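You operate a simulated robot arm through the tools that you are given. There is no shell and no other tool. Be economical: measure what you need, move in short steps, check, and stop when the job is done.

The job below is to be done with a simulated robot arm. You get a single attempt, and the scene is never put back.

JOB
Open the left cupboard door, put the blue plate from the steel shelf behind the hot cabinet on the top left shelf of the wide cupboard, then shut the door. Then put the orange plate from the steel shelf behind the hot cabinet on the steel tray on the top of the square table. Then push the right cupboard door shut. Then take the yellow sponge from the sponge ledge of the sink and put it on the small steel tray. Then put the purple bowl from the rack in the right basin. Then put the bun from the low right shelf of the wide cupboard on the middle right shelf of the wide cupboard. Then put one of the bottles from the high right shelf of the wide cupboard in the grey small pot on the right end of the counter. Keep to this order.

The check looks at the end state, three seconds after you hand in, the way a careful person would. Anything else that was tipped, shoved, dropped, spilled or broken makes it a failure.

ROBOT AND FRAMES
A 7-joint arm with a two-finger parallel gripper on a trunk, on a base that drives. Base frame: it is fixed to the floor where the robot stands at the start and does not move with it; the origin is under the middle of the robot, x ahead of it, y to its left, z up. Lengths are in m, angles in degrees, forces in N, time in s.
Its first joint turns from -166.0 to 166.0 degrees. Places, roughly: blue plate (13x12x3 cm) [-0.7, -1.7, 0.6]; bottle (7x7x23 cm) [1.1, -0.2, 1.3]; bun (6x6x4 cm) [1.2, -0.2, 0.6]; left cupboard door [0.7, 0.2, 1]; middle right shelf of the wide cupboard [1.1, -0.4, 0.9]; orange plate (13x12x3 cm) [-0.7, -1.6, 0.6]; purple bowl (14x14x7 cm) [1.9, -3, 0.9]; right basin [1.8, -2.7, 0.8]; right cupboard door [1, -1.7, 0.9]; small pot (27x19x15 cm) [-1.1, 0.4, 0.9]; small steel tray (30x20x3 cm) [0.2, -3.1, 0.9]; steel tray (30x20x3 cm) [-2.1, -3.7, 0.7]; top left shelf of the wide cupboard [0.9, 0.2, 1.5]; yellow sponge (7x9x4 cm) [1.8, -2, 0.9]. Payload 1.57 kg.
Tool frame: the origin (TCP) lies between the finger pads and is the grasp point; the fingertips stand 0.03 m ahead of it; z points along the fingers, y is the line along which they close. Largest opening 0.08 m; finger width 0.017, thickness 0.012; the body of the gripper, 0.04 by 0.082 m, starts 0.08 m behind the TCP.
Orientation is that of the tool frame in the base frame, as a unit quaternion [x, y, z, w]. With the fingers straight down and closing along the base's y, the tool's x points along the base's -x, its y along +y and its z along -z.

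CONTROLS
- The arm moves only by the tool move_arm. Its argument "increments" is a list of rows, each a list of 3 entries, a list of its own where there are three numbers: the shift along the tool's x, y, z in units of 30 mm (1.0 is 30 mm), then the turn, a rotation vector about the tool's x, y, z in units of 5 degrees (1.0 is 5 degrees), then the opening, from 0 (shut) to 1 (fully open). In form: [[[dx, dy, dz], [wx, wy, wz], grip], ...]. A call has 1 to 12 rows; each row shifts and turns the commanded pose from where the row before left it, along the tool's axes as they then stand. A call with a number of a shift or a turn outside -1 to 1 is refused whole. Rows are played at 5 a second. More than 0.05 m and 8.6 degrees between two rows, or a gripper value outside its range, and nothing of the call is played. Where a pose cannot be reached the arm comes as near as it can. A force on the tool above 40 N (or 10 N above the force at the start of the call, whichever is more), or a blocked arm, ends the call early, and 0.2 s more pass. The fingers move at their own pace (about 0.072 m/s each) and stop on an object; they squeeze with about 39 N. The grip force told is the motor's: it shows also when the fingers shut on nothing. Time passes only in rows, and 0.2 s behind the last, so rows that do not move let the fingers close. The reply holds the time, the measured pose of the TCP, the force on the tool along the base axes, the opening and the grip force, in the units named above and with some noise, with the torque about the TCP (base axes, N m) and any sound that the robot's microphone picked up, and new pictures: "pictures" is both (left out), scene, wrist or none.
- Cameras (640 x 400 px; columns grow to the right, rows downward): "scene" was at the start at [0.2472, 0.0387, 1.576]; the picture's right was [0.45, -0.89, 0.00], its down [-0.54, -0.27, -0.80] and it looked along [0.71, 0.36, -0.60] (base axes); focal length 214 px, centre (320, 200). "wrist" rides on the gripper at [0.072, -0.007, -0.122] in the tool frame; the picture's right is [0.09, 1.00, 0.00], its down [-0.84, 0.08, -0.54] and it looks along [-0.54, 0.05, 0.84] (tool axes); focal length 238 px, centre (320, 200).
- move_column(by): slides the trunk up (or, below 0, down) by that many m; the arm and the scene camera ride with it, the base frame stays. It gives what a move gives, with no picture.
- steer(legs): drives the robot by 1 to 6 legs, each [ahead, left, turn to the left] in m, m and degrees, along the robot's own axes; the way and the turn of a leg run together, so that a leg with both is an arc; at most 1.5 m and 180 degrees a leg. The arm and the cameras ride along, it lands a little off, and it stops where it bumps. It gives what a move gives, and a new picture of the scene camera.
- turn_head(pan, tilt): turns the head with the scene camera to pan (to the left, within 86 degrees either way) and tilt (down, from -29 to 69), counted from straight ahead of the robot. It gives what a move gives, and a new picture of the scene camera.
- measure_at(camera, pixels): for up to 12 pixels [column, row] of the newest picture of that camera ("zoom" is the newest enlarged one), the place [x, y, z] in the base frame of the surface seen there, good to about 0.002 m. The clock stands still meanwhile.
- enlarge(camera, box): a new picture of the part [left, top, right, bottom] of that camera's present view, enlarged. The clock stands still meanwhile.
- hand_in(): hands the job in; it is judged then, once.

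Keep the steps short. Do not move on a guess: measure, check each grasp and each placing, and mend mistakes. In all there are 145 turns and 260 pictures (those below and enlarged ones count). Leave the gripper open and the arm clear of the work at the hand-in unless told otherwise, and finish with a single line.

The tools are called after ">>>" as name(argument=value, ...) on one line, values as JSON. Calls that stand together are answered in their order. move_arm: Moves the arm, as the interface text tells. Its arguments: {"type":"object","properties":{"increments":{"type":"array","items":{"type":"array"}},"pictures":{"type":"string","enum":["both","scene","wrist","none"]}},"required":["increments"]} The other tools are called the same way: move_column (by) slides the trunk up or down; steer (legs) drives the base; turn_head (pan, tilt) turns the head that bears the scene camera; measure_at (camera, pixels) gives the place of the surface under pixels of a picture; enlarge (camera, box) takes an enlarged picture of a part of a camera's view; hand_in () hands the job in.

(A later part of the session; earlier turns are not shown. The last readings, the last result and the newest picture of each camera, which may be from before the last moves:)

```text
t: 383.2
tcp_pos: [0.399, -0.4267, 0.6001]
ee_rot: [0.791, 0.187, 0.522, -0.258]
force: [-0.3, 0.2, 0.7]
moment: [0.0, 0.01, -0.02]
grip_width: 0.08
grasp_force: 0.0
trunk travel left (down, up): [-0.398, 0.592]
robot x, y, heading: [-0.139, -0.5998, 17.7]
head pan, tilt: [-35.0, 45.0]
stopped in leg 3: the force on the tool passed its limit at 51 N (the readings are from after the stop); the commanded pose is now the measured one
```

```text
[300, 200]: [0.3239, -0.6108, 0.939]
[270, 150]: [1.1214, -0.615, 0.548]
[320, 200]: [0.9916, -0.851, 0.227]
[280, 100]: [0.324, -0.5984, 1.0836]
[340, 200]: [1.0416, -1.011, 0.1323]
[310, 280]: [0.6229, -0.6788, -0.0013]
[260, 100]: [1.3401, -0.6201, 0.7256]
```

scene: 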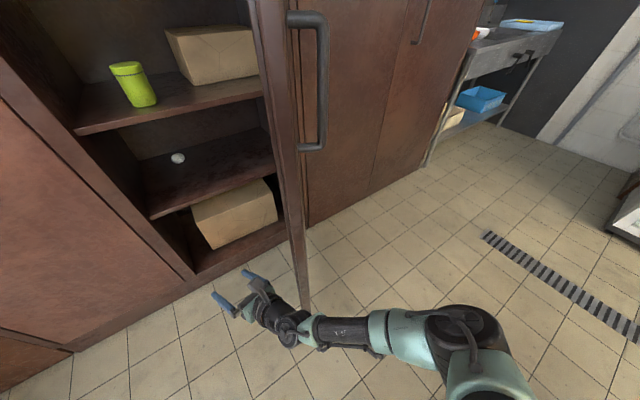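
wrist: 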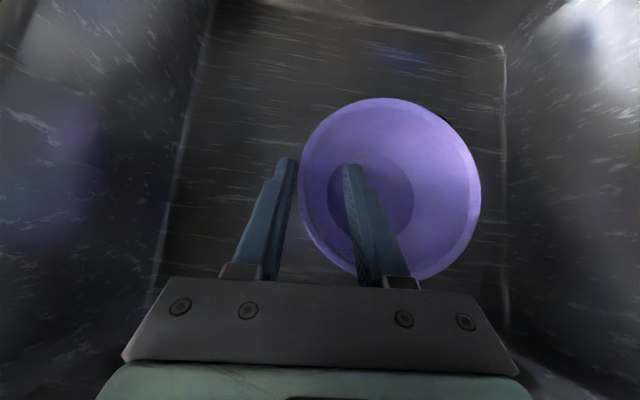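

Edge at (0.324,-0.605); originally about (0.316,-0.71). One more push.

>>> steer(legs=[[0, -0.06, 0], [0, -0.07, 0]])

>>> measure_at(camera="scene", pixels=[[280, 100], [300, 200], [270, 100], [290, 200], [290, 100]])

```text
t: 384.7
tcp_pos: [0.4185, -0.5138, 0.597]
ee_rot: [0.791, 0.193, 0.515, -0.27]
force: [0.4, 1.0, -0.3]
moment: [-0.03, 0.01, 0.0]
grip_width: 0.0799
grasp_force: 0.1
trunk travel left (down, up): [-0.398, 0.592]
robot x, y, heading: [-0.1061, -0.6949, 17.6]
head pan, tilt: [-35.0, 45.0]
stopped in leg 2: the robot was blocked; the commanded pose is now the measured one
```

scene: 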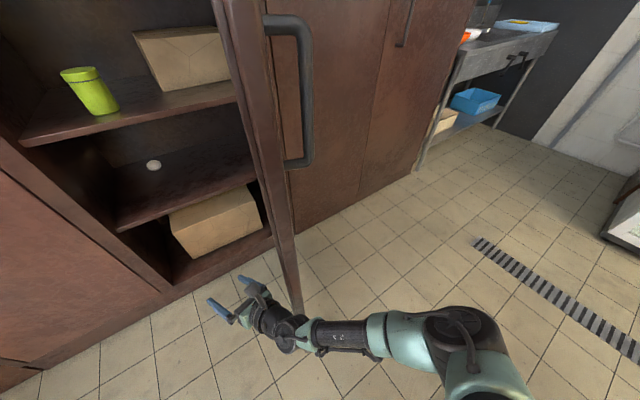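

```text
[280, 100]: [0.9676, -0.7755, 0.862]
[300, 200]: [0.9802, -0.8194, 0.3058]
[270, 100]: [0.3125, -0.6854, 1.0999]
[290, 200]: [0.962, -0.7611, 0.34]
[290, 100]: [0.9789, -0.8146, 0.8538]
```

The leaf is back near its original angle. I withdraw: back, then left well away from it, and straighten the tool while reaching forward-right to tuck the elbow.

>>> steer(legs=[[-0.15, 0, 0], [0, 0.39, 0]])

>>> move_arm(increments=[[[0.3, 0, 0.9], [-0.912, 0, 0.298], 1], [[0.3, 0, 0.9], [-0.912, 0, 0.298], 1], [[0.3, 0, 0.9], [-0.912, 0, 0.298], 1], [[0.3, 0, 0.9], [-0.912, 0, 0.298], 1], [[0, 0.6, 0.5], [-0.912, 0, 0.298], 1], [[0, 0.9, 0], [0, 0, 0], 1], [[0, 0.9, 0], [0, 0, 0], 1], [[0, 0.9, 0], [0, 0, 0], 1], [[0, 0.9, 0], [0, 0, 0], 1], [[0, 0.9, 0], [0, 0, 0], 1]], pictures="scene")

```text
t: 388.1
tcp_pos: [0.1566, -0.1879, 0.5973]
ee_rot: [0.791, 0.192, 0.515, -0.269]
force: [-1.1, 0.3, 0.1]
moment: [0.01, 0.0, -0.01]
grip_width: 0.0801
grasp_force: 0.1
trunk travel left (down, up): [-0.398, 0.592]
robot x, y, heading: [-0.3687, -0.3762, 17.8]
head pan, tilt: [-35.0, 45.0]
```

scene: 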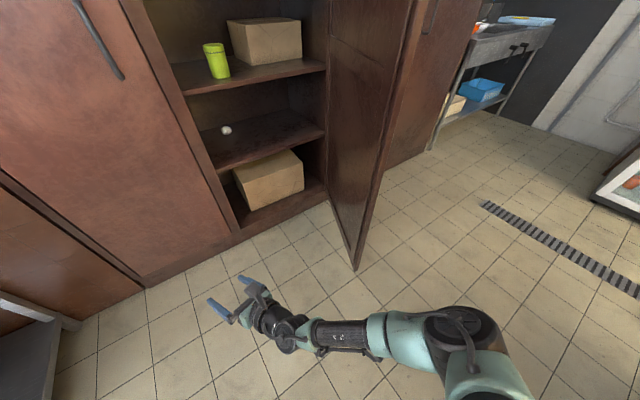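

```text
t: 390.3
tcp_pos: [0.3017, -0.2742, 0.5555]
ee_rot: [0.839, 0.036, 0.524, -0.141]
force: [0.6, -1.1, 0.4]
moment: [0.02, 0.03, -0.01]
grip_width: 0.0801
grasp_force: 0.1
trunk travel left (down, up): [-0.398, 0.592]
robot x, y, heading: [-0.3634, -0.3742, 17.7]
head pan, tilt: [-35.0, 45.0]
```

scene: 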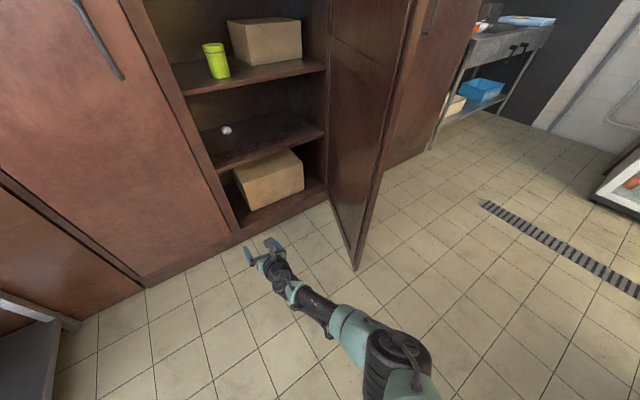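

Elbow is tucked. I correct a 12° roll, shift right 15 cm, raise 5 cm, then drive in.

>>> move_arm(increments=[[[0, 0.9, 0], [0, 0, -0.84], 1], [[0, 0.9, 0], [0, 0, -0.84], 1], [[0, 0.9, 0], [0, 0, -0.84], 1], [[0, 1, 0], [0, 0, 0], 1], [[0, 1, 0], [0, 0, 0], 1]], pictures="none")

>>> move_column(by=0.06)

>>> steer(legs=[[0.35, 0, 0]])

>>> enlarge(camera="wrist", box=[0, 0, 640, 400])

```text
t: 391.5
tcp_pos: [0.3343, -0.3936, 0.5447]
ee_rot: [0.831, 0.127, 0.536, -0.083]
force: [0.7, 0.2, 0.0]
moment: [0.01, -0.01, 0.01]
grip_width: 0.0796
grasp_force: 0.0
out of reach, approached as far as the arm can: row 5
trunk travel left (down, up): [-0.398, 0.592]
robot x, y, heading: [-0.3678, -0.365, 17.8]
head pan, tilt: [-35.0, 45.0]
```

```text
t: 392.5
tcp_pos: [0.3353, -0.3946, 0.6039]
ee_rot: [0.83, 0.127, 0.536, -0.082]
force: [-1.2, -0.1, 0.3]
moment: [-0.01, 0.0, -0.02]
grip_width: 0.08
grasp_force: 0.0
trunk travel left (down, up): [-0.458, 0.532]
robot x, y, heading: [-0.3692, -0.3725, 17.8]
head pan, tilt: [-35.0, 45.0]
```

```text
t: 394.8
tcp_pos: [0.6733, -0.2879, 0.6044]
ee_rot: [0.831, 0.126, 0.536, -0.082]
force: [-0.2, 0.1, 0.3]
moment: [-0.03, -0.02, 0.01]
grip_width: 0.08
grasp_force: 0.1
trunk travel left (down, up): [-0.458, 0.532]
robot x, y, heading: [-0.0318, -0.2647, 17.6]
head pan, tilt: [-35.0, 45.0]
```

scene: 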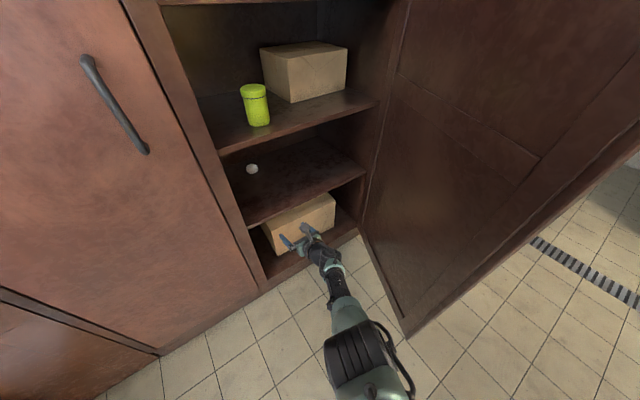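

```text
1.00 times, centred on (320, 200) of wrist (not enlarged: the box is as wide or as high as the picture)
```

zoom: 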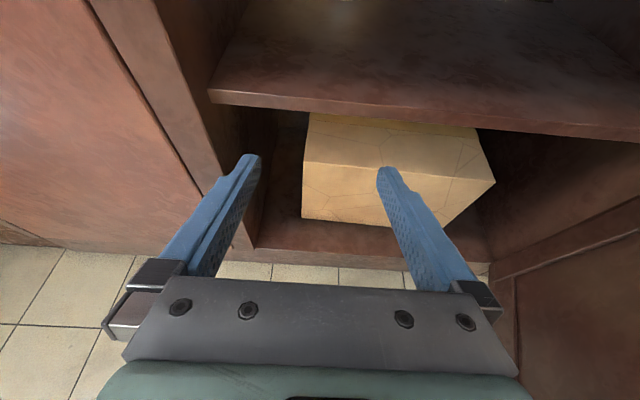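

Hand is 3 cm left of the bun line, at good height. I shift right 3 cm and drive in 0.43 m.

>>> steer(legs=[[0, -0.03, 0], [0.25, 0, 0], [0.17, 0, 0]])

>>> enlarge(camera="wrist", box=[0, 0, 640, 400])

```text
t: 398.1
tcp_pos: [1.0808, -0.1841, 0.605]
ee_rot: [0.83, 0.129, 0.536, -0.083]
force: [-1.0, -0.8, 0.0]
moment: [-0.02, -0.02, 0.02]
grip_width: 0.08
grasp_force: 0.2
trunk travel left (down, up): [-0.458, 0.532]
robot x, y, heading: [0.3744, -0.1636, 17.8]
head pan, tilt: [-35.0, 45.0]
```

scene: 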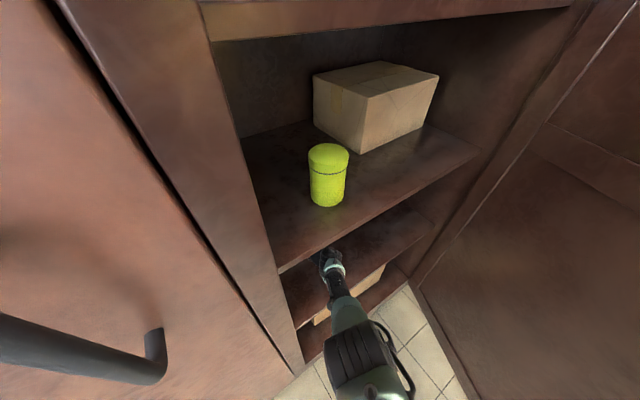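

```text
1.00 times, centred on (320, 200) of wrist (not enlarged: the box is as wide or as high as the picture)
```

zoom: 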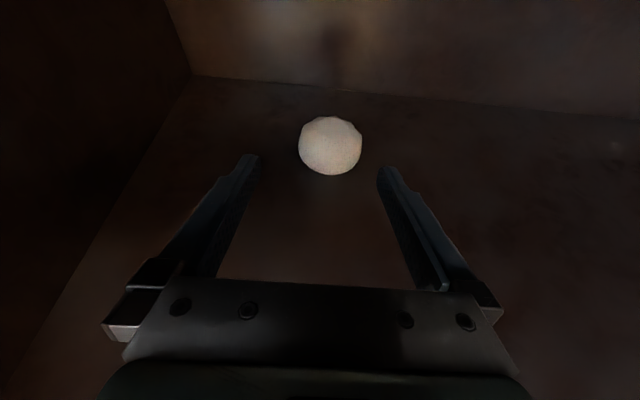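

The bun is right between the fingers ahead. Measure.

>>> measure_at(camera="wrist", pixels=[[330, 145], [302, 148], [358, 148], [330, 120], [330, 172], [280, 190], [330, 185]])

```text
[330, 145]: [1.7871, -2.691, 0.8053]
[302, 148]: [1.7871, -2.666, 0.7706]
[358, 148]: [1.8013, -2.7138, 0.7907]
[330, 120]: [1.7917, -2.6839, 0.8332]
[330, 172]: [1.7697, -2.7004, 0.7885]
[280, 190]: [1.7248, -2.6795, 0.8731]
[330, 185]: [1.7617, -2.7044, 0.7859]
```

That used an old wrist picture; I use the zoom picture instead.

>>> measure_at(camera="zoom", pixels=[[330, 145], [302, 148], [358, 148], [330, 120], [330, 172], [280, 190], [330, 185]])

```text
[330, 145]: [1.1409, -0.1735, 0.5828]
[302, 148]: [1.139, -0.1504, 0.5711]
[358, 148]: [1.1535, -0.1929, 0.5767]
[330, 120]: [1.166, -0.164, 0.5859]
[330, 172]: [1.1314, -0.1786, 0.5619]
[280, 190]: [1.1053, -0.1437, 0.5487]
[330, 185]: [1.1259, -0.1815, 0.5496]
```

Bun centre is 75 mm ahead, 8 mm right. I drive ahead 7 cm, lower 2.8 cm, and close.

>>> steer(legs=[[0.068, -0.007, 0]])

>>> move_column(by=-0.028)

>>> move_arm(increments=[[[0, 0, 0], [0, 0, 0], 0.7], [[0, 0, 0], [0, 0, 0], 0.3], [[0, 0, 0], [0, 0, 0], 0], [[0, 0, 0], [0, 0, 0], 0], [[0, 0, 0], [0, 0, 0], 0]], pictures="wrist")

```text
t: 399.1
tcp_pos: [1.1483, -0.1697, 0.6056]
ee_rot: [0.83, 0.128, 0.536, -0.083]
force: [0.2, 0.2, -0.3]
moment: [-0.02, -0.01, -0.01]
grip_width: 0.0798
grasp_force: 0.1
trunk travel left (down, up): [-0.458, 0.532]
robot x, y, heading: [0.4463, -0.152, 17.9]
head pan, tilt: [-35.0, 45.0]
```

scene: 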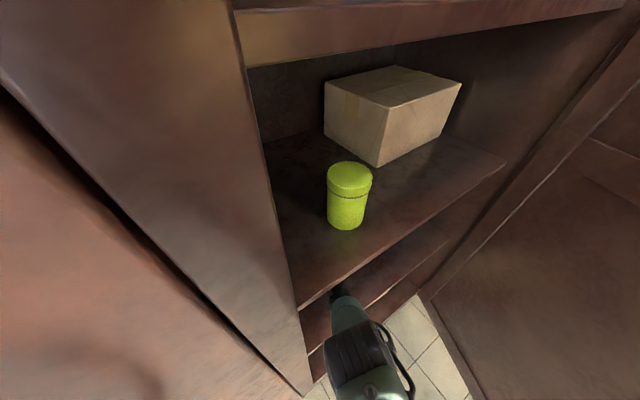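

```text
t: 399.9
tcp_pos: [1.1481, -0.1693, 0.5772]
ee_rot: [0.83, 0.127, 0.536, -0.083]
force: [-0.1, 1.0, -0.4]
moment: [0.0, 0.0, 0.0]
grip_width: 0.0799
grasp_force: 0.0
trunk travel left (down, up): [-0.43, 0.56]
robot x, y, heading: [0.4449, -0.1472, 18.0]
head pan, tilt: [-35.0, 45.0]
```

```text
t: 401.1
tcp_pos: [1.1488, -0.1702, 0.5766]
ee_rot: [0.831, 0.128, 0.535, -0.083]
force: [-0.6, 0.2, -0.6]
moment: [0.01, 0.01, 0.0]
grip_width: 0.0548
grasp_force: 39.2
trunk travel left (down, up): [-0.43, 0.56]
robot x, y, heading: [0.4434, -0.1486, 17.9]
head pan, tilt: [-35.0, 45.0]
```

wrist: 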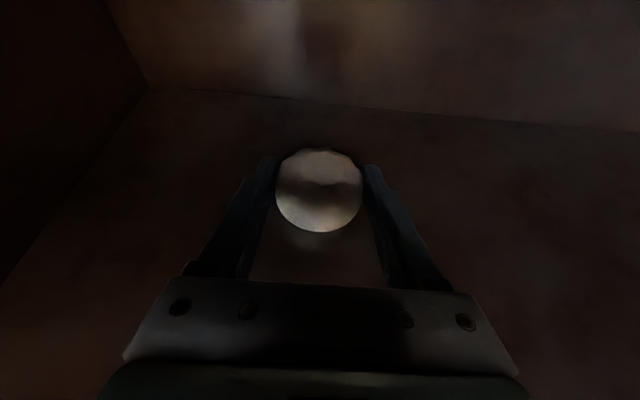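

Bun gripped (55 mm). I measure free space on the middle shelf, lift and back straight out.

>>> measure_at(camera="scene", pixels=[[372, 200], [345, 228], [376, 165], [440, 140], [400, 200], [430, 180], [470, 165], [325, 120], [460, 190]])

>>> move_column(by=0.04)

>>> steer(legs=[[-0.25, 0, 0], [-0.25, 0, 0]])

>>> move_column(by=0.36)

>>> enlarge(camera="wrist", box=[0, 0, 640, 400])

```text
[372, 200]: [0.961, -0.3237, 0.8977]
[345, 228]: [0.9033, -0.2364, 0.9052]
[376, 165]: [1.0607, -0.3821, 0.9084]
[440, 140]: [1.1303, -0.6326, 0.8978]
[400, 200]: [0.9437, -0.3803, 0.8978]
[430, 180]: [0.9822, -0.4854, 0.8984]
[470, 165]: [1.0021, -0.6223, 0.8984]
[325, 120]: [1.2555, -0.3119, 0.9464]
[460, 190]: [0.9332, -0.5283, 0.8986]
```

```text
t: 401.9
tcp_pos: [1.148, -0.1701, 0.6175]
ee_rot: [0.83, 0.128, 0.536, -0.083]
force: [0.2, -0.5, -0.7]
moment: [0.01, 0.03, 0.03]
grip_width: 0.0551
grasp_force: 38.6
trunk travel left (down, up): [-0.47, 0.52]
robot x, y, heading: [0.4438, -0.1487, 17.9]
head pan, tilt: [-35.0, 45.0]
```

```text
t: 405.1
tcp_pos: [0.6686, -0.3266, 0.6165]
ee_rot: [0.831, 0.126, 0.536, -0.082]
force: [-0.8, -0.1, -0.2]
moment: [0.02, 0.01, 0.0]
grip_width: 0.0552
grasp_force: 39.2
trunk travel left (down, up): [-0.47, 0.52]
robot x, y, heading: [-0.0379, -0.3025, 17.8]
head pan, tilt: [-35.0, 45.0]
```

scene: 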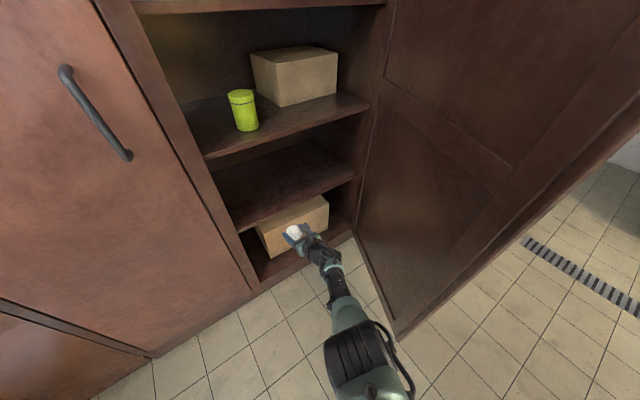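

```text
t: 408.6
tcp_pos: [0.6687, -0.3262, 0.9766]
ee_rot: [0.83, 0.126, 0.537, -0.082]
force: [-0.1, 0.3, -1.1]
moment: [0.01, -0.01, 0.0]
grip_width: 0.0551
grasp_force: 39.1
trunk travel left (down, up): [-0.83, 0.16]
robot x, y, heading: [-0.0349, -0.3009, 17.6]
head pan, tilt: [-35.0, 45.0]
```

```text
1.00 times, centred on (320, 200) of wrist (not enlarged: the box is as wide or as high as the picture)
```

zoom: 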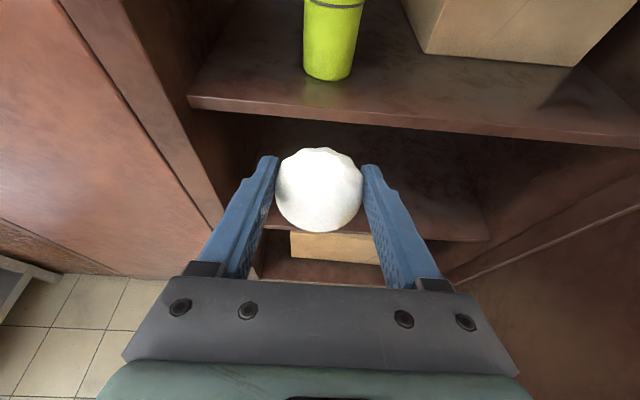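

Free spot right of the jar, in front of the box: aim for about (0.945,-0.405). I shift the arm right and drive in.

>>> move_arm(increments=[[[-0.2, 0.83, -0.45], [0, 0, 0], 0], [[-0.2, 0.83, -0.45], [0, 0, 0], 0], [[-0.2, 0.83, -0.45], [0, 0, 0], 0], [[-0.2, 0.83, -0.45], [0, 0, 0], 0]], pictures="none")

>>> steer(legs=[[0, -0.06, 0], [0.28, 0, 0]])

>>> enlarge(camera="wrist", box=[0, 0, 640, 400])

>>> measure_at(camera="zoom", pixels=[[300, 60], [420, 80], [320, 250], [250, 130], [450, 130], [320, 130]])

```text
t: 409.6
tcp_pos: [0.6403, -0.4274, 0.983]
ee_rot: [0.831, 0.126, 0.536, -0.083]
force: [0.3, -0.4, -0.7]
moment: [-0.01, -0.03, 0.03]
grip_width: 0.0548
grasp_force: 39.4
out of reach, approached as far as the arm can: row 3, 4
trunk travel left (down, up): [-0.83, 0.16]
robot x, y, heading: [-0.0398, -0.302, 17.6]
head pan, tilt: [-35.0, 45.0]
```

```text
t: 412.1
tcp_pos: [0.9152, -0.4055, 0.9828]
ee_rot: [0.831, 0.124, 0.536, -0.081]
force: [-0.6, -0.1, -0.9]
moment: [0.01, -0.03, -0.01]
grip_width: 0.055
grasp_force: 38.9
trunk travel left (down, up): [-0.83, 0.16]
robot x, y, heading: [0.2413, -0.2753, 17.3]
head pan, tilt: [-35.0, 45.0]
```

scene: 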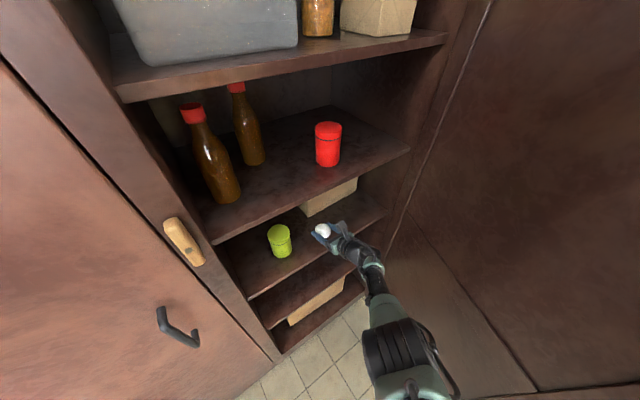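

```text
1.00 times, centred on (320, 200) of wrist (not enlarged: the box is as wide or as high as the picture)
```

zoom: 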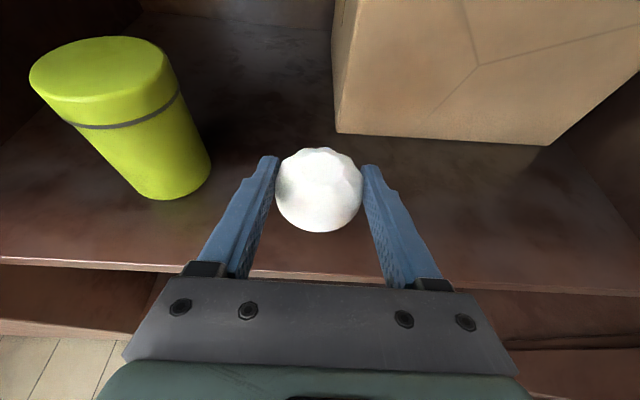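

```text
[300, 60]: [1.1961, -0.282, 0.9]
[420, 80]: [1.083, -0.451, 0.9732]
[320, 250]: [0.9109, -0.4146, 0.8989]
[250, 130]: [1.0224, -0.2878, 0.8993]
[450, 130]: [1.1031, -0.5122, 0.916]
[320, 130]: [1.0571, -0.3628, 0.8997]
```

I go 4 cm further in, then lower 5.5 cm and release.

>>> steer(legs=[[0.045, 0, 0]])

>>> move_column(by=-0.054)

>>> move_arm(increments=[[[0, 0, 0], [0, 0, 0], 0.85], [[0, 0, 0], [0, 0, 0], 0.85], [[0, 0, 0], [0, 0, 0], 0.95], [[0, 0, 0], [0, 0, 0], 0.95]], pictures="wrist")

```text
t: 413.0
tcp_pos: [0.9565, -0.3935, 0.9824]
ee_rot: [0.831, 0.124, 0.536, -0.08]
force: [0.7, -0.2, -1.2]
moment: [0.01, 0.0, -0.01]
grip_width: 0.0548
grasp_force: 39.1
trunk travel left (down, up): [-0.83, 0.16]
robot x, y, heading: [0.2824, -0.2644, 17.4]
head pan, tilt: [-35.0, 45.0]
```

scene: 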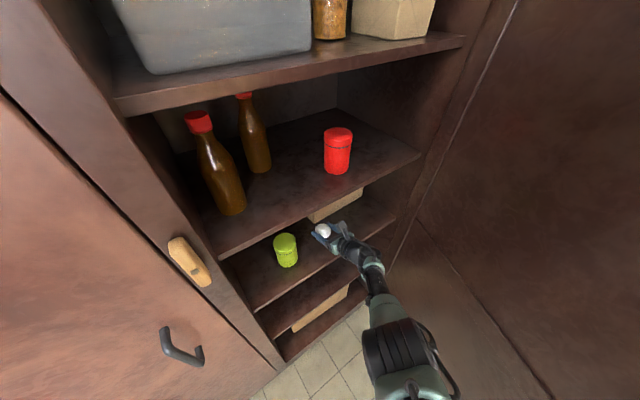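

```text
t: 414.0
tcp_pos: [0.9559, -0.3934, 0.928]
ee_rot: [0.831, 0.124, 0.537, -0.08]
force: [-0.1, 0.2, -0.6]
moment: [0.02, 0.0, -0.05]
grip_width: 0.0547
grasp_force: 38.5
trunk travel left (down, up): [-0.776, 0.214]
robot x, y, heading: [0.2842, -0.2659, 17.3]
head pan, tilt: [-35.0, 45.0]
```

```text
t: 415.0
tcp_pos: [0.9571, -0.3932, 0.9287]
ee_rot: [0.831, 0.124, 0.536, -0.081]
force: [-0.8, 0.4, -0.4]
moment: [0.03, -0.01, -0.01]
grip_width: 0.0762
grasp_force: 0.1
trunk travel left (down, up): [-0.776, 0.214]
robot x, y, heading: [0.2823, -0.266, 17.6]
head pan, tilt: [-35.0, 45.0]
```

wrist: 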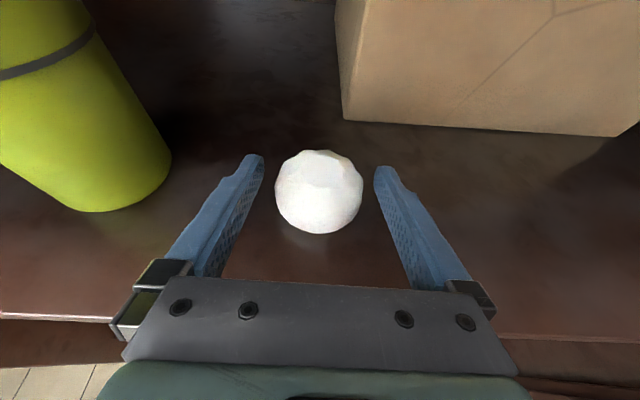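

Bun stands free on the middle shelf. I back straight out and look at bottles.

>>> steer(legs=[[-0.3, 0, 0]])

>>> turn_head(pan=-12, tilt=25)

```text
t: 417.0
tcp_pos: [0.6726, -0.4817, 0.9293]
ee_rot: [0.831, 0.124, 0.537, -0.08]
force: [-0.4, 0.0, 0.0]
moment: [0.02, 0.02, 0.0]
grip_width: 0.0761
grasp_force: 0.1
trunk travel left (down, up): [-0.776, 0.214]
robot x, y, heading: [0.0003, -0.3513, 17.4]
head pan, tilt: [-35.0, 45.0]
```

scene: 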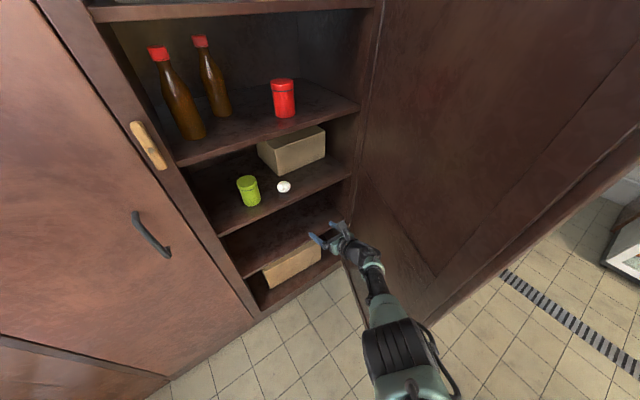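

```text
t: 417.9
tcp_pos: [0.6737, -0.4819, 0.9279]
ee_rot: [0.831, 0.125, 0.536, -0.081]
force: [0.1, -0.1, 0.6]
moment: [-0.01, 0.0, 0.01]
grip_width: 0.0759
grasp_force: 0.2
trunk travel left (down, up): [-0.776, 0.214]
robot x, y, heading: [-0.0016, -0.352, 17.3]
head pan, tilt: [-12.0, 25.0]
```

scene: 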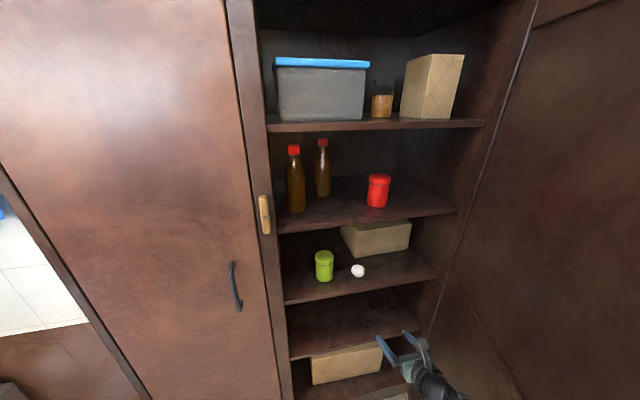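

Bun visible at (358,270). I measure the front bottle at (295,180) and its surroundings.

>>> measure_at(camera="scene", pixels=[[295, 200], [289, 200], [303, 200], [295, 165], [294, 150], [323, 180], [316, 180], [330, 180], [322, 143], [297, 213], [277, 200], [378, 190]])

>>> enlarge(camera="scene", box=[250, 120, 410, 230])

```text
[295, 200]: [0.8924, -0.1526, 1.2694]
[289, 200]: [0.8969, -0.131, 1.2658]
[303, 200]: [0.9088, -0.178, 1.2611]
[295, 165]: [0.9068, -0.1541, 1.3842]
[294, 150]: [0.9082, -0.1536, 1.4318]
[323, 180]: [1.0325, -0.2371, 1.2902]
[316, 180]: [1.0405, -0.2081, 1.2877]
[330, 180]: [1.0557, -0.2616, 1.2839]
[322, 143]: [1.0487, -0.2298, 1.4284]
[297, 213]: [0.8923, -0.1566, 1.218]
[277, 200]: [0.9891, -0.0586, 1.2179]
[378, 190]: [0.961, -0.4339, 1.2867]
```

```text
3.64 times, centred on (330, 175) of scene
```

zoom: 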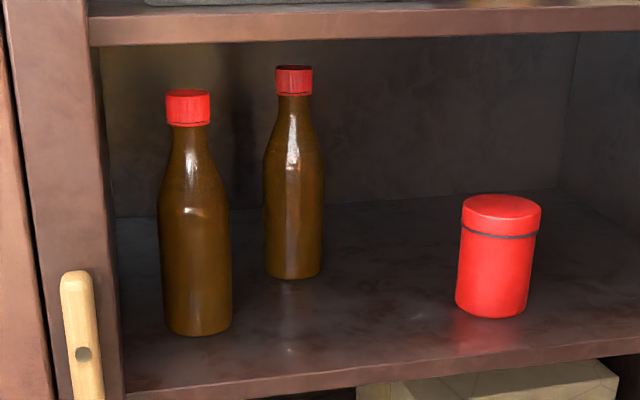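

I'll take the front bottle (centre ≈(0.92,-0.15), ~5.5 cm wide, 23.5 cm tall) by its tapering shoulder at z≈1.367 with the tool nearly level. I move left away from the leaf, flatten and raise the arm.

>>> steer(legs=[[-0.1, 0.13, 0]])

>>> move_column(by=0.2)

>>> move_arm(increments=[[[0.85, -0.55, -0.37], [0, 0.95, 0], 0.9], [[0.9, -0.55, -0.3], [0, 0.95, 0], 0.9], [[0.95, -0.55, -0.2], [0, 0.95, 0], 0.9], [[0.95, -0.55, -0.1], [0, 0.95, 0], 0.9], [[0.95, -0.5, -0.05], [0, 0, 0], 0.9], [[0.95, -0.5, -0.05], [0, 0, 0], 0.9], [[0.95, -0.5, -0.05], [0, 0, 0], 0.9], [[0.95, 0, -0.05], [0, 0, 0], 0.9]], pictures="both")

```text
t: 419.3
tcp_pos: [0.5396, -0.3878, 0.9289]
ee_rot: [0.831, 0.124, 0.536, -0.08]
force: [0.0, -0.1, 0.4]
moment: [0.0, -0.03, -0.01]
grip_width: 0.0758
grasp_force: 0.0
trunk travel left (down, up): [-0.776, 0.214]
robot x, y, heading: [-0.1295, -0.2603, 17.3]
head pan, tilt: [-12.0, 25.0]
```

scene: 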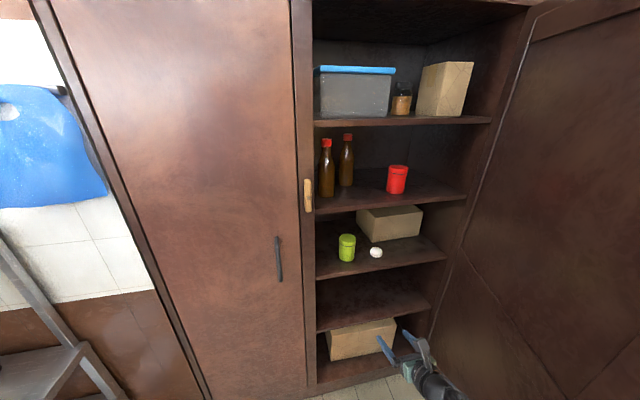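

```text
t: 421.5
tcp_pos: [0.5389, -0.3884, 1.1287]
ee_rot: [0.831, 0.124, 0.536, -0.081]
force: [0.0, 0.2, 0.0]
moment: [0.02, -0.02, -0.03]
grip_width: 0.0762
grasp_force: 0.0
trunk travel left (down, up): [-0.976, 0.014]
robot x, y, heading: [-0.1342, -0.2577, 17.4]
head pan, tilt: [-12.0, 25.0]
```

```text
t: 423.3
tcp_pos: [0.5159, -0.2794, 1.3573]
ee_rot: [0.731, 0.109, 0.666, -0.101]
force: [-0.9, 0.4, -0.4]
moment: [0.01, -0.01, 0.0]
grip_width: 0.0717
grasp_force: 0.0
trunk travel left (down, up): [-0.976, 0.014]
robot x, y, heading: [-0.1317, -0.2568, 17.0]
head pan, tilt: [-12.0, 25.0]
```

scene: 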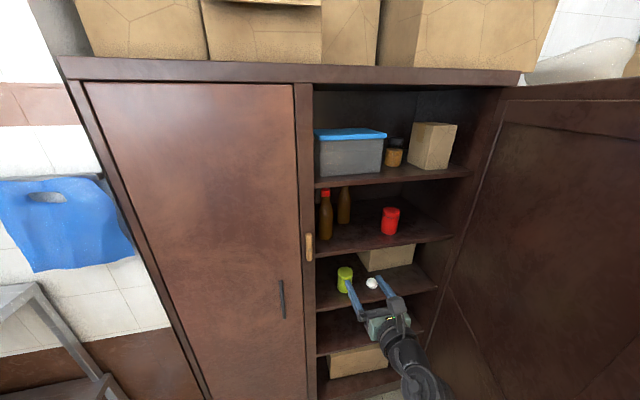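
wrist: 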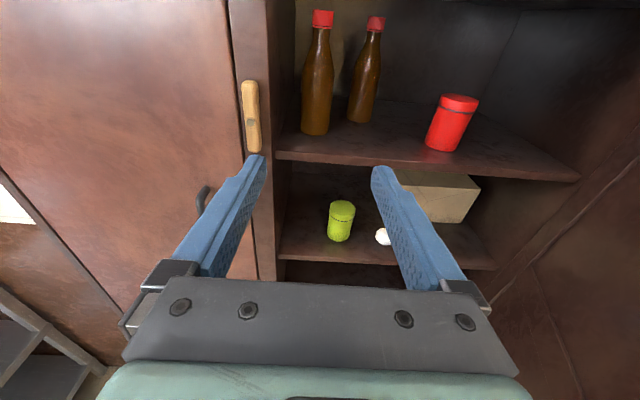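

Level and aligned (lateral offset ~2 mm). I measure the bottle and shelf underside in the wrist view.

>>> measure_at(camera="wrist", pixels=[[316, 130], [303, 110], [331, 110], [318, 60], [312, 40], [329, 40], [320, 27], [322, 13], [276, 155], [285, 120], [364, 100], [281, 60]])

```text
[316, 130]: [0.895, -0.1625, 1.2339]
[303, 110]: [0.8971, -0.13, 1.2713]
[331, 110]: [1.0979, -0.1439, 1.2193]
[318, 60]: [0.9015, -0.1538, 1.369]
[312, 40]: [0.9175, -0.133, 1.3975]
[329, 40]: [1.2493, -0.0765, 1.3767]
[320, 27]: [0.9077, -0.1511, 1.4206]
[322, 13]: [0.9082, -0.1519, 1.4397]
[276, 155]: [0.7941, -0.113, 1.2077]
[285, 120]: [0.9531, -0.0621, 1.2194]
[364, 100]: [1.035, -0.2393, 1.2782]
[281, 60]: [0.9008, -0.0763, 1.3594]
```

Shelf z≈1.219, bottle axis at n=0.834,l=0.419. I raise 1 cm and drive forward 0.29 m, then re-check alignment.

>>> move_column(by=0.012)

>>> steer(legs=[[0.28, 0, 0]])

>>> enlarge(camera="wrist", box=[0, 0, 640, 400])

>>> measure_at(camera="zoom", pixels=[[320, 60], [330, 60], [310, 60], [320, 100], [320, 140], [320, 30]])

```text
t: 423.9
tcp_pos: [0.5164, -0.2801, 1.3703]
ee_rot: [0.731, 0.109, 0.666, -0.1]
force: [-0.2, 0.3, -0.3]
moment: [0.03, 0.01, 0.0]
grip_width: 0.072
grasp_force: 0.0
trunk travel left (down, up): [-0.988, 0.002]
robot x, y, heading: [-0.1321, -0.2604, 17.7]
head pan, tilt: [-12.0, 25.0]
```

```text
t: 425.8
tcp_pos: [0.7829, -0.1957, 1.3713]
ee_rot: [0.73, 0.109, 0.667, -0.101]
force: [0.1, -0.5, 0.5]
moment: [-0.04, 0.0, 0.03]
grip_width: 0.0721
grasp_force: 0.1
trunk travel left (down, up): [-0.988, 0.002]
robot x, y, heading: [0.1344, -0.1781, 17.2]
head pan, tilt: [-12.0, 25.0]
```

scene: 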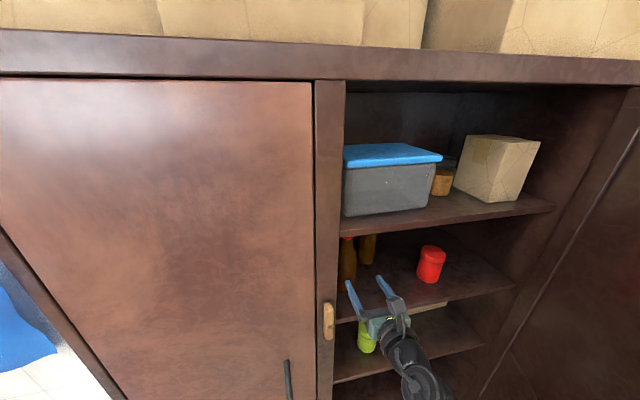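

```text
1.00 times, centred on (320, 200) of wrist (not enlarged: the box is as wide or as high as the picture)
```

zoom: 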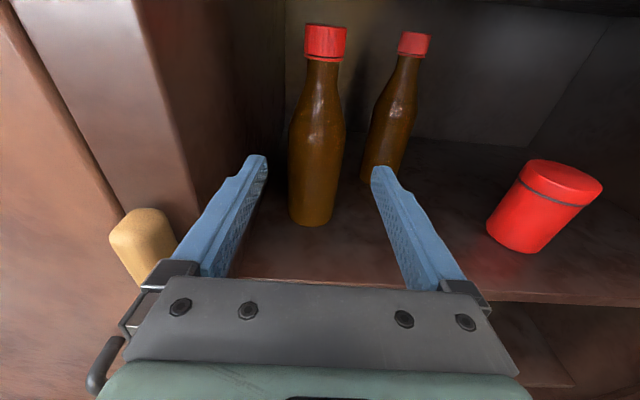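

```text
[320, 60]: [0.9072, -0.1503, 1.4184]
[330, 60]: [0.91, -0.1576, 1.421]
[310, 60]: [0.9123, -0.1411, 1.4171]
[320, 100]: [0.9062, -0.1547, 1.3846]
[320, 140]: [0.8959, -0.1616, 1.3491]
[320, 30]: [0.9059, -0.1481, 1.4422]
```

Alignment is good (3 mm). I drive the last 0.145 m and close.

>>> steer(legs=[[0.143, 0.002, 0]])

>>> move_arm(increments=[[[0, 0, 0], [0, 0, 0], 0.6], [[0, 0, 0], [0, 0, 0], 0.4], [[0, 0, 0], [0, 0, 0], 0], [[0, 0, 0], [0, 0, 0], 0], [[0, 0, 0], [0, 0, 0], 0]], pictures="wrist")

```text
t: 427.2
tcp_pos: [0.9159, -0.151, 1.3691]
ee_rot: [0.73, 0.109, 0.667, -0.1]
force: [0.4, 0.2, -0.4]
moment: [-0.03, 0.0, 0.0]
grip_width: 0.0721
grasp_force: 0.0
trunk travel left (down, up): [-0.988, 0.002]
robot x, y, heading: [0.2644, -0.1291, 17.2]
head pan, tilt: [-12.0, 25.0]
```

scene: 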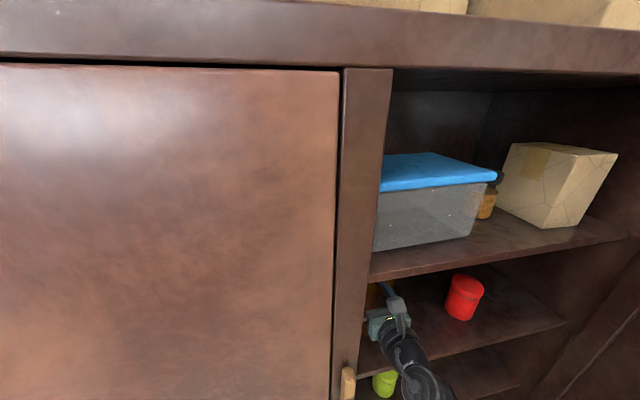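

```text
t: 428.4
tcp_pos: [0.9162, -0.1514, 1.3728]
ee_rot: [0.729, 0.109, 0.668, -0.099]
force: [4.9, 1.6, 12.7]
moment: [0.02, -0.15, 0.02]
grip_width: 0.0613
grasp_force: 38.9
trunk travel left (down, up): [-0.988, 0.002]
robot x, y, heading: [0.2664, -0.1337, 17.3]
head pan, tilt: [-12.0, 25.0]
```

wrist: 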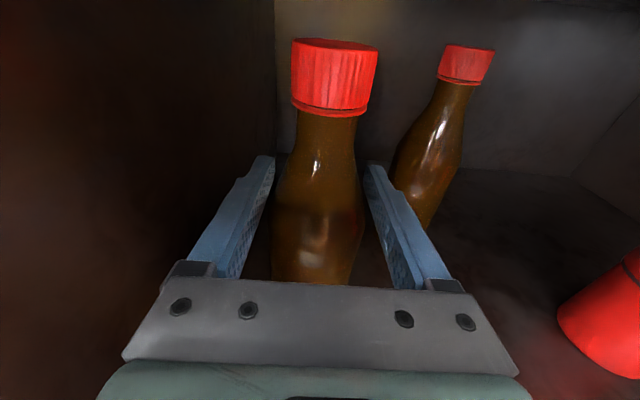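

Gripped at 61 mm with an upward reaction from the taper. I test by lifting 3 cm slowly with the arm.

>>> move_arm(increments=[[[0.3, 0, -0.03], [0, 0, 0], 0], [[0.35, 0, -0.03], [0, 0, 0], 0], [[0.35, 0, -0.03], [0, 0, 0], 0]], pictures="wrist")

```text
t: 429.2
tcp_pos: [0.9159, -0.1501, 1.4018]
ee_rot: [0.73, 0.11, 0.667, -0.1]
force: [1.5, -0.4, 7.3]
moment: [0.04, -0.02, 0.08]
grip_width: 0.0391
grasp_force: 39.1
trunk travel left (down, up): [-0.988, 0.002]
robot x, y, heading: [0.2659, -0.131, 17.3]
head pan, tilt: [-12.0, 25.0]
```

wrist: 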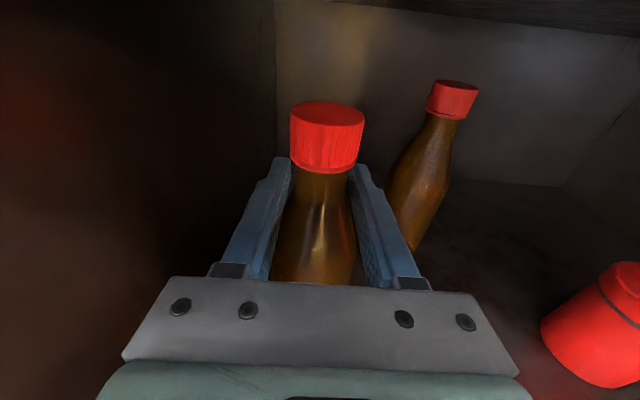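

It slid up to the neck, still standing. I re-grip properly: open, pitch the tool slightly upward (gives the camera clearance), rise to just below the cap, and close.

>>> move_arm(increments=[[[0, 0, 0], [0, 0, 0], 0.5], [[0, 0, 0], [0, 0, 0], 0.9], [[0, 0, 0], [0, 0, 0], 0.9], [[0, 0, 0], [0, 0.87, 0], 0.9], [[0, 0, 0], [0, 0.87, 0], 0.9], [[0, 0, 0], [0, 0.87, 0], 0.9], [[0.27, 0, 0], [0, 0, 0], 0.9], [[0, 0, 0], [0, 0, 0], 0.5], [[0, 0, 0], [0, 0, 0], 0], [[0, 0, 0], [0, 0, 0], 0], [[0, 0, 0], [0, 0, 0], 0]], pictures="wrist")

```text
t: 431.6
tcp_pos: [0.9144, -0.1508, 1.4076]
ee_rot: [0.65, 0.098, 0.745, -0.112]
force: [-1.0, 1.5, -0.1]
moment: [0.25, 0.06, 0.1]
grip_width: 0.0351
grasp_force: 39.1
trunk travel left (down, up): [-0.988, 0.002]
robot x, y, heading: [0.2681, -0.1251, 17.5]
head pan, tilt: [-12.0, 25.0]
```

wrist: 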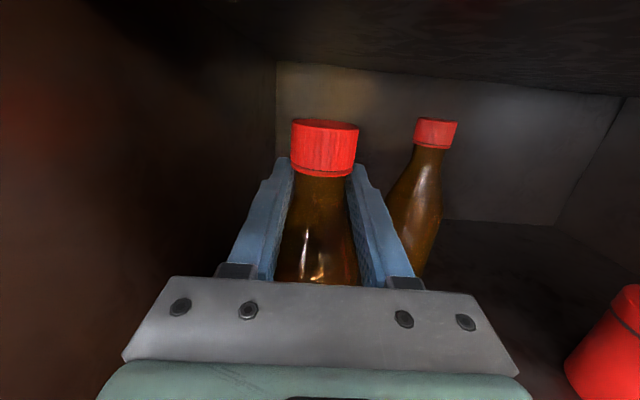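

Neck gripped at 35 mm just under the cap. Lift ~2 cm.

>>> move_arm(increments=[[[0.25, 0, 0.035], [0, 0, 0], 0], [[0.25, 0, 0.035], [0, 0, 0], 0], [[0.2, 0, 0.03], [0, 0, 0], 0]], pictures="wrist")

```text
t: 432.4
tcp_pos: [0.9167, -0.1512, 1.4284]
ee_rot: [0.651, 0.097, 0.744, -0.112]
force: [-0.7, 1.2, -6.2]
moment: [0.34, 0.16, 0.13]
grip_width: 0.0352
grasp_force: 39.0
trunk travel left (down, up): [-0.988, 0.002]
robot x, y, heading: [0.2681, -0.1309, 17.5]
head pan, tilt: [-12.0, 25.0]
```

wrist: 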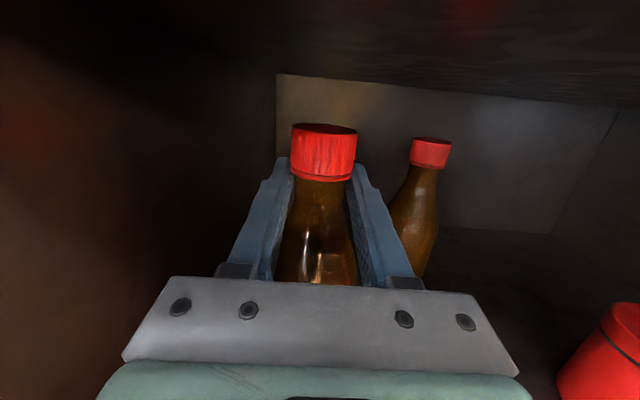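

Bottle is held and lifted (6 N). I back straight out of the cupboard.

>>> steer(legs=[[-0.2, 0, 0], [-0.28, 0, 0], [0, 0.38, 0]])

>>> steer(legs=[[0, 0, 75], [0, 0, 75]])

>>> turn_head(pan=0, tilt=45)

```text
t: 437.5
tcp_pos: [0.354, 0.0585, 1.4284]
ee_rot: [0.652, 0.093, 0.745, -0.107]
force: [0.9, -0.3, -5.6]
moment: [-0.02, 0.06, 0.02]
grip_width: 0.0337
grasp_force: 39.3
trunk travel left (down, up): [-0.988, 0.002]
robot x, y, heading: [-0.2943, 0.085, 16.8]
head pan, tilt: [-12.0, 25.0]
```

scene: 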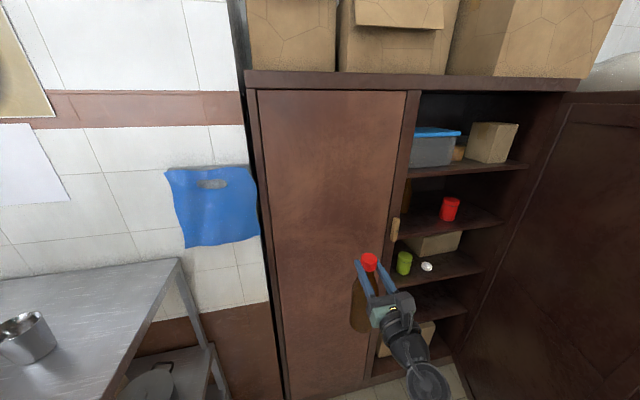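

```text
t: 444.3
tcp_pos: [-0.8384, 0.4455, 1.4288]
ee_rot: [-0.085, -0.652, -0.097, 0.747]
force: [0.5, -0.8, -0.8]
moment: [0.0, 0.0, 0.01]
grip_width: 0.0
grasp_force: 21.1
trunk travel left (down, up): [-0.988, 0.002]
robot x, y, heading: [-0.2932, 0.0859, 165.8]
head pan, tilt: [-12.0, 25.0]
```

scene: 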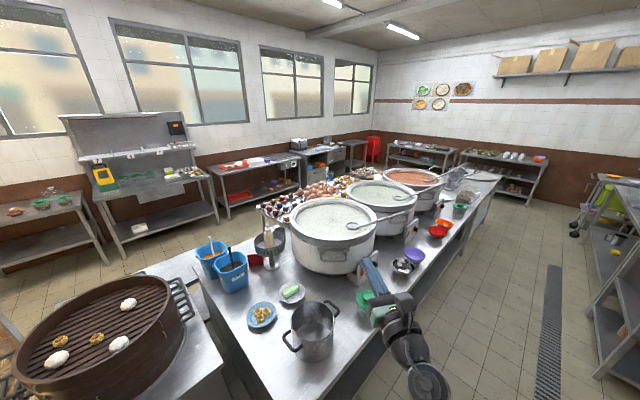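

```text
t: 445.1
tcp_pos: [-0.8377, 0.4465, 1.4289]
ee_rot: [-0.086, -0.652, -0.098, 0.747]
force: [-0.2, 0.9, -0.3]
moment: [0.0, 0.02, 0.0]
grip_width: 0.0
grasp_force: 21.0
trunk travel left (down, up): [-0.988, 0.002]
robot x, y, heading: [-0.2996, 0.0863, 165.5]
head pan, tilt: [0.0, 45.0]
```

scene: 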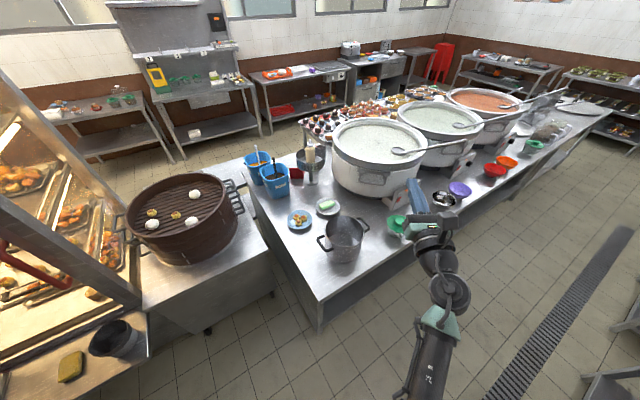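

The gripper is empty: the bottle slipped out during the turn. I must find it. I look down around the swept arc.

>>> turn_head(pan=-60, tilt=55)

>>> turn_head(pan=-86, tilt=30)

```text
t: 446.4
tcp_pos: [-0.8372, 0.4463, 1.4289]
ee_rot: [-0.086, -0.652, -0.098, 0.747]
force: [-0.3, 0.1, -0.3]
moment: [0.01, -0.01, -0.04]
grip_width: 0.0
grasp_force: 21.3
trunk travel left (down, up): [-0.988, 0.002]
robot x, y, heading: [-0.2941, 0.0874, 165.7]
head pan, tilt: [-60.0, 55.0]
```

scene: 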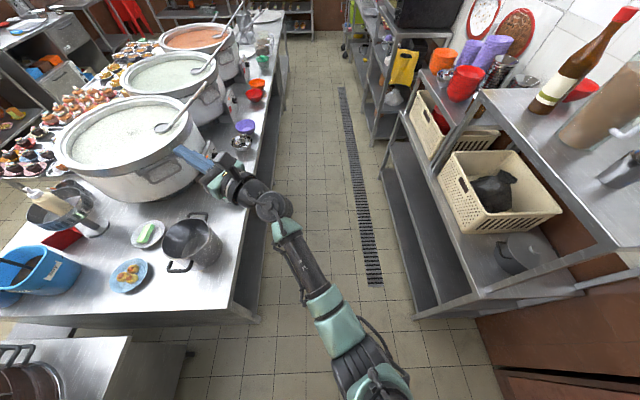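

```text
t: 447.4
tcp_pos: [-0.8376, 0.4461, 1.4288]
ee_rot: [-0.086, -0.651, -0.098, 0.748]
force: [-0.3, -0.2, 0.0]
moment: [0.06, -0.01, -0.02]
grip_width: 0.0
grasp_force: 21.2
trunk travel left (down, up): [-0.988, 0.002]
robot x, y, heading: [-0.2936, 0.0895, 165.5]
head pan, tilt: [-85.9, 30.0]
```

scene: 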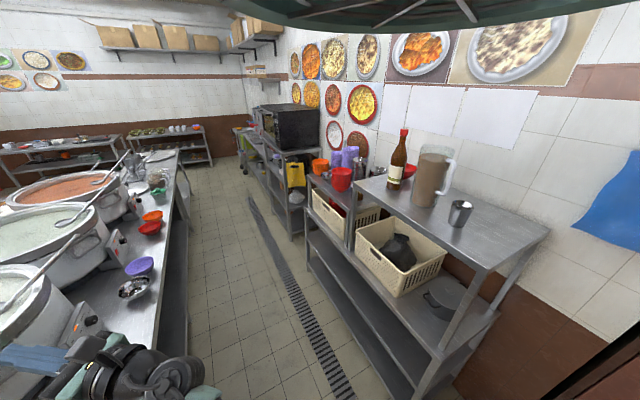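

Not visible yet. I check steeper downward on that side, then rotate the robot back to view where the turn began.

>>> turn_head(pan=-86, tilt=65)

>>> steer(legs=[[0, 0, -75]])

```text
t: 448.4
tcp_pos: [-0.8379, 0.4464, 1.4295]
ee_rot: [-0.085, -0.652, -0.096, 0.747]
force: [-0.4, 0.0, -1.1]
moment: [0.0, -0.01, -0.02]
grip_width: 0.0002
grasp_force: 21.1
trunk travel left (down, up): [-0.988, 0.002]
robot x, y, heading: [-0.2978, 0.089, 165.5]
head pan, tilt: [-85.9, 65.0]
```

scene: 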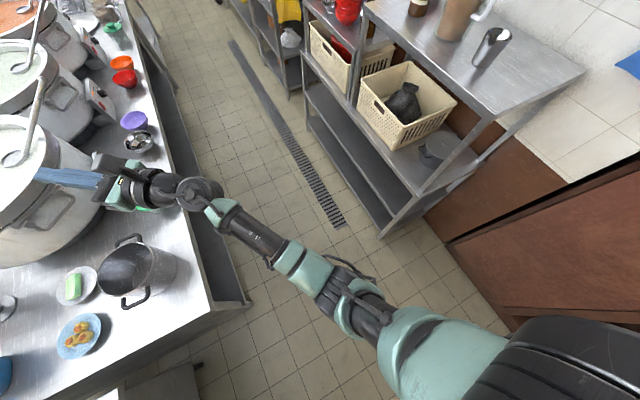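

```text
t: 452.0
tcp_pos: [-0.0983, 0.7068, 1.4292]
ee_rot: [-0.462, -0.467, -0.529, 0.537]
force: [-0.6, 0.6, 0.0]
moment: [0.02, 0.01, 0.02]
grip_width: 0.0002
grasp_force: 21.1
trunk travel left (down, up): [-0.988, 0.002]
robot x, y, heading: [-0.2963, 0.0839, 91.2]
head pan, tilt: [-85.9, 65.0]
```

scene: 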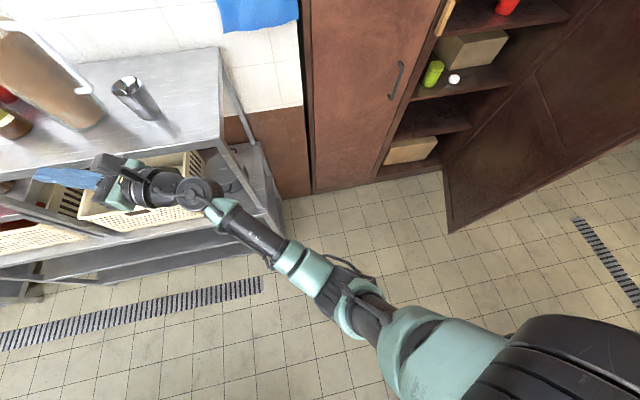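

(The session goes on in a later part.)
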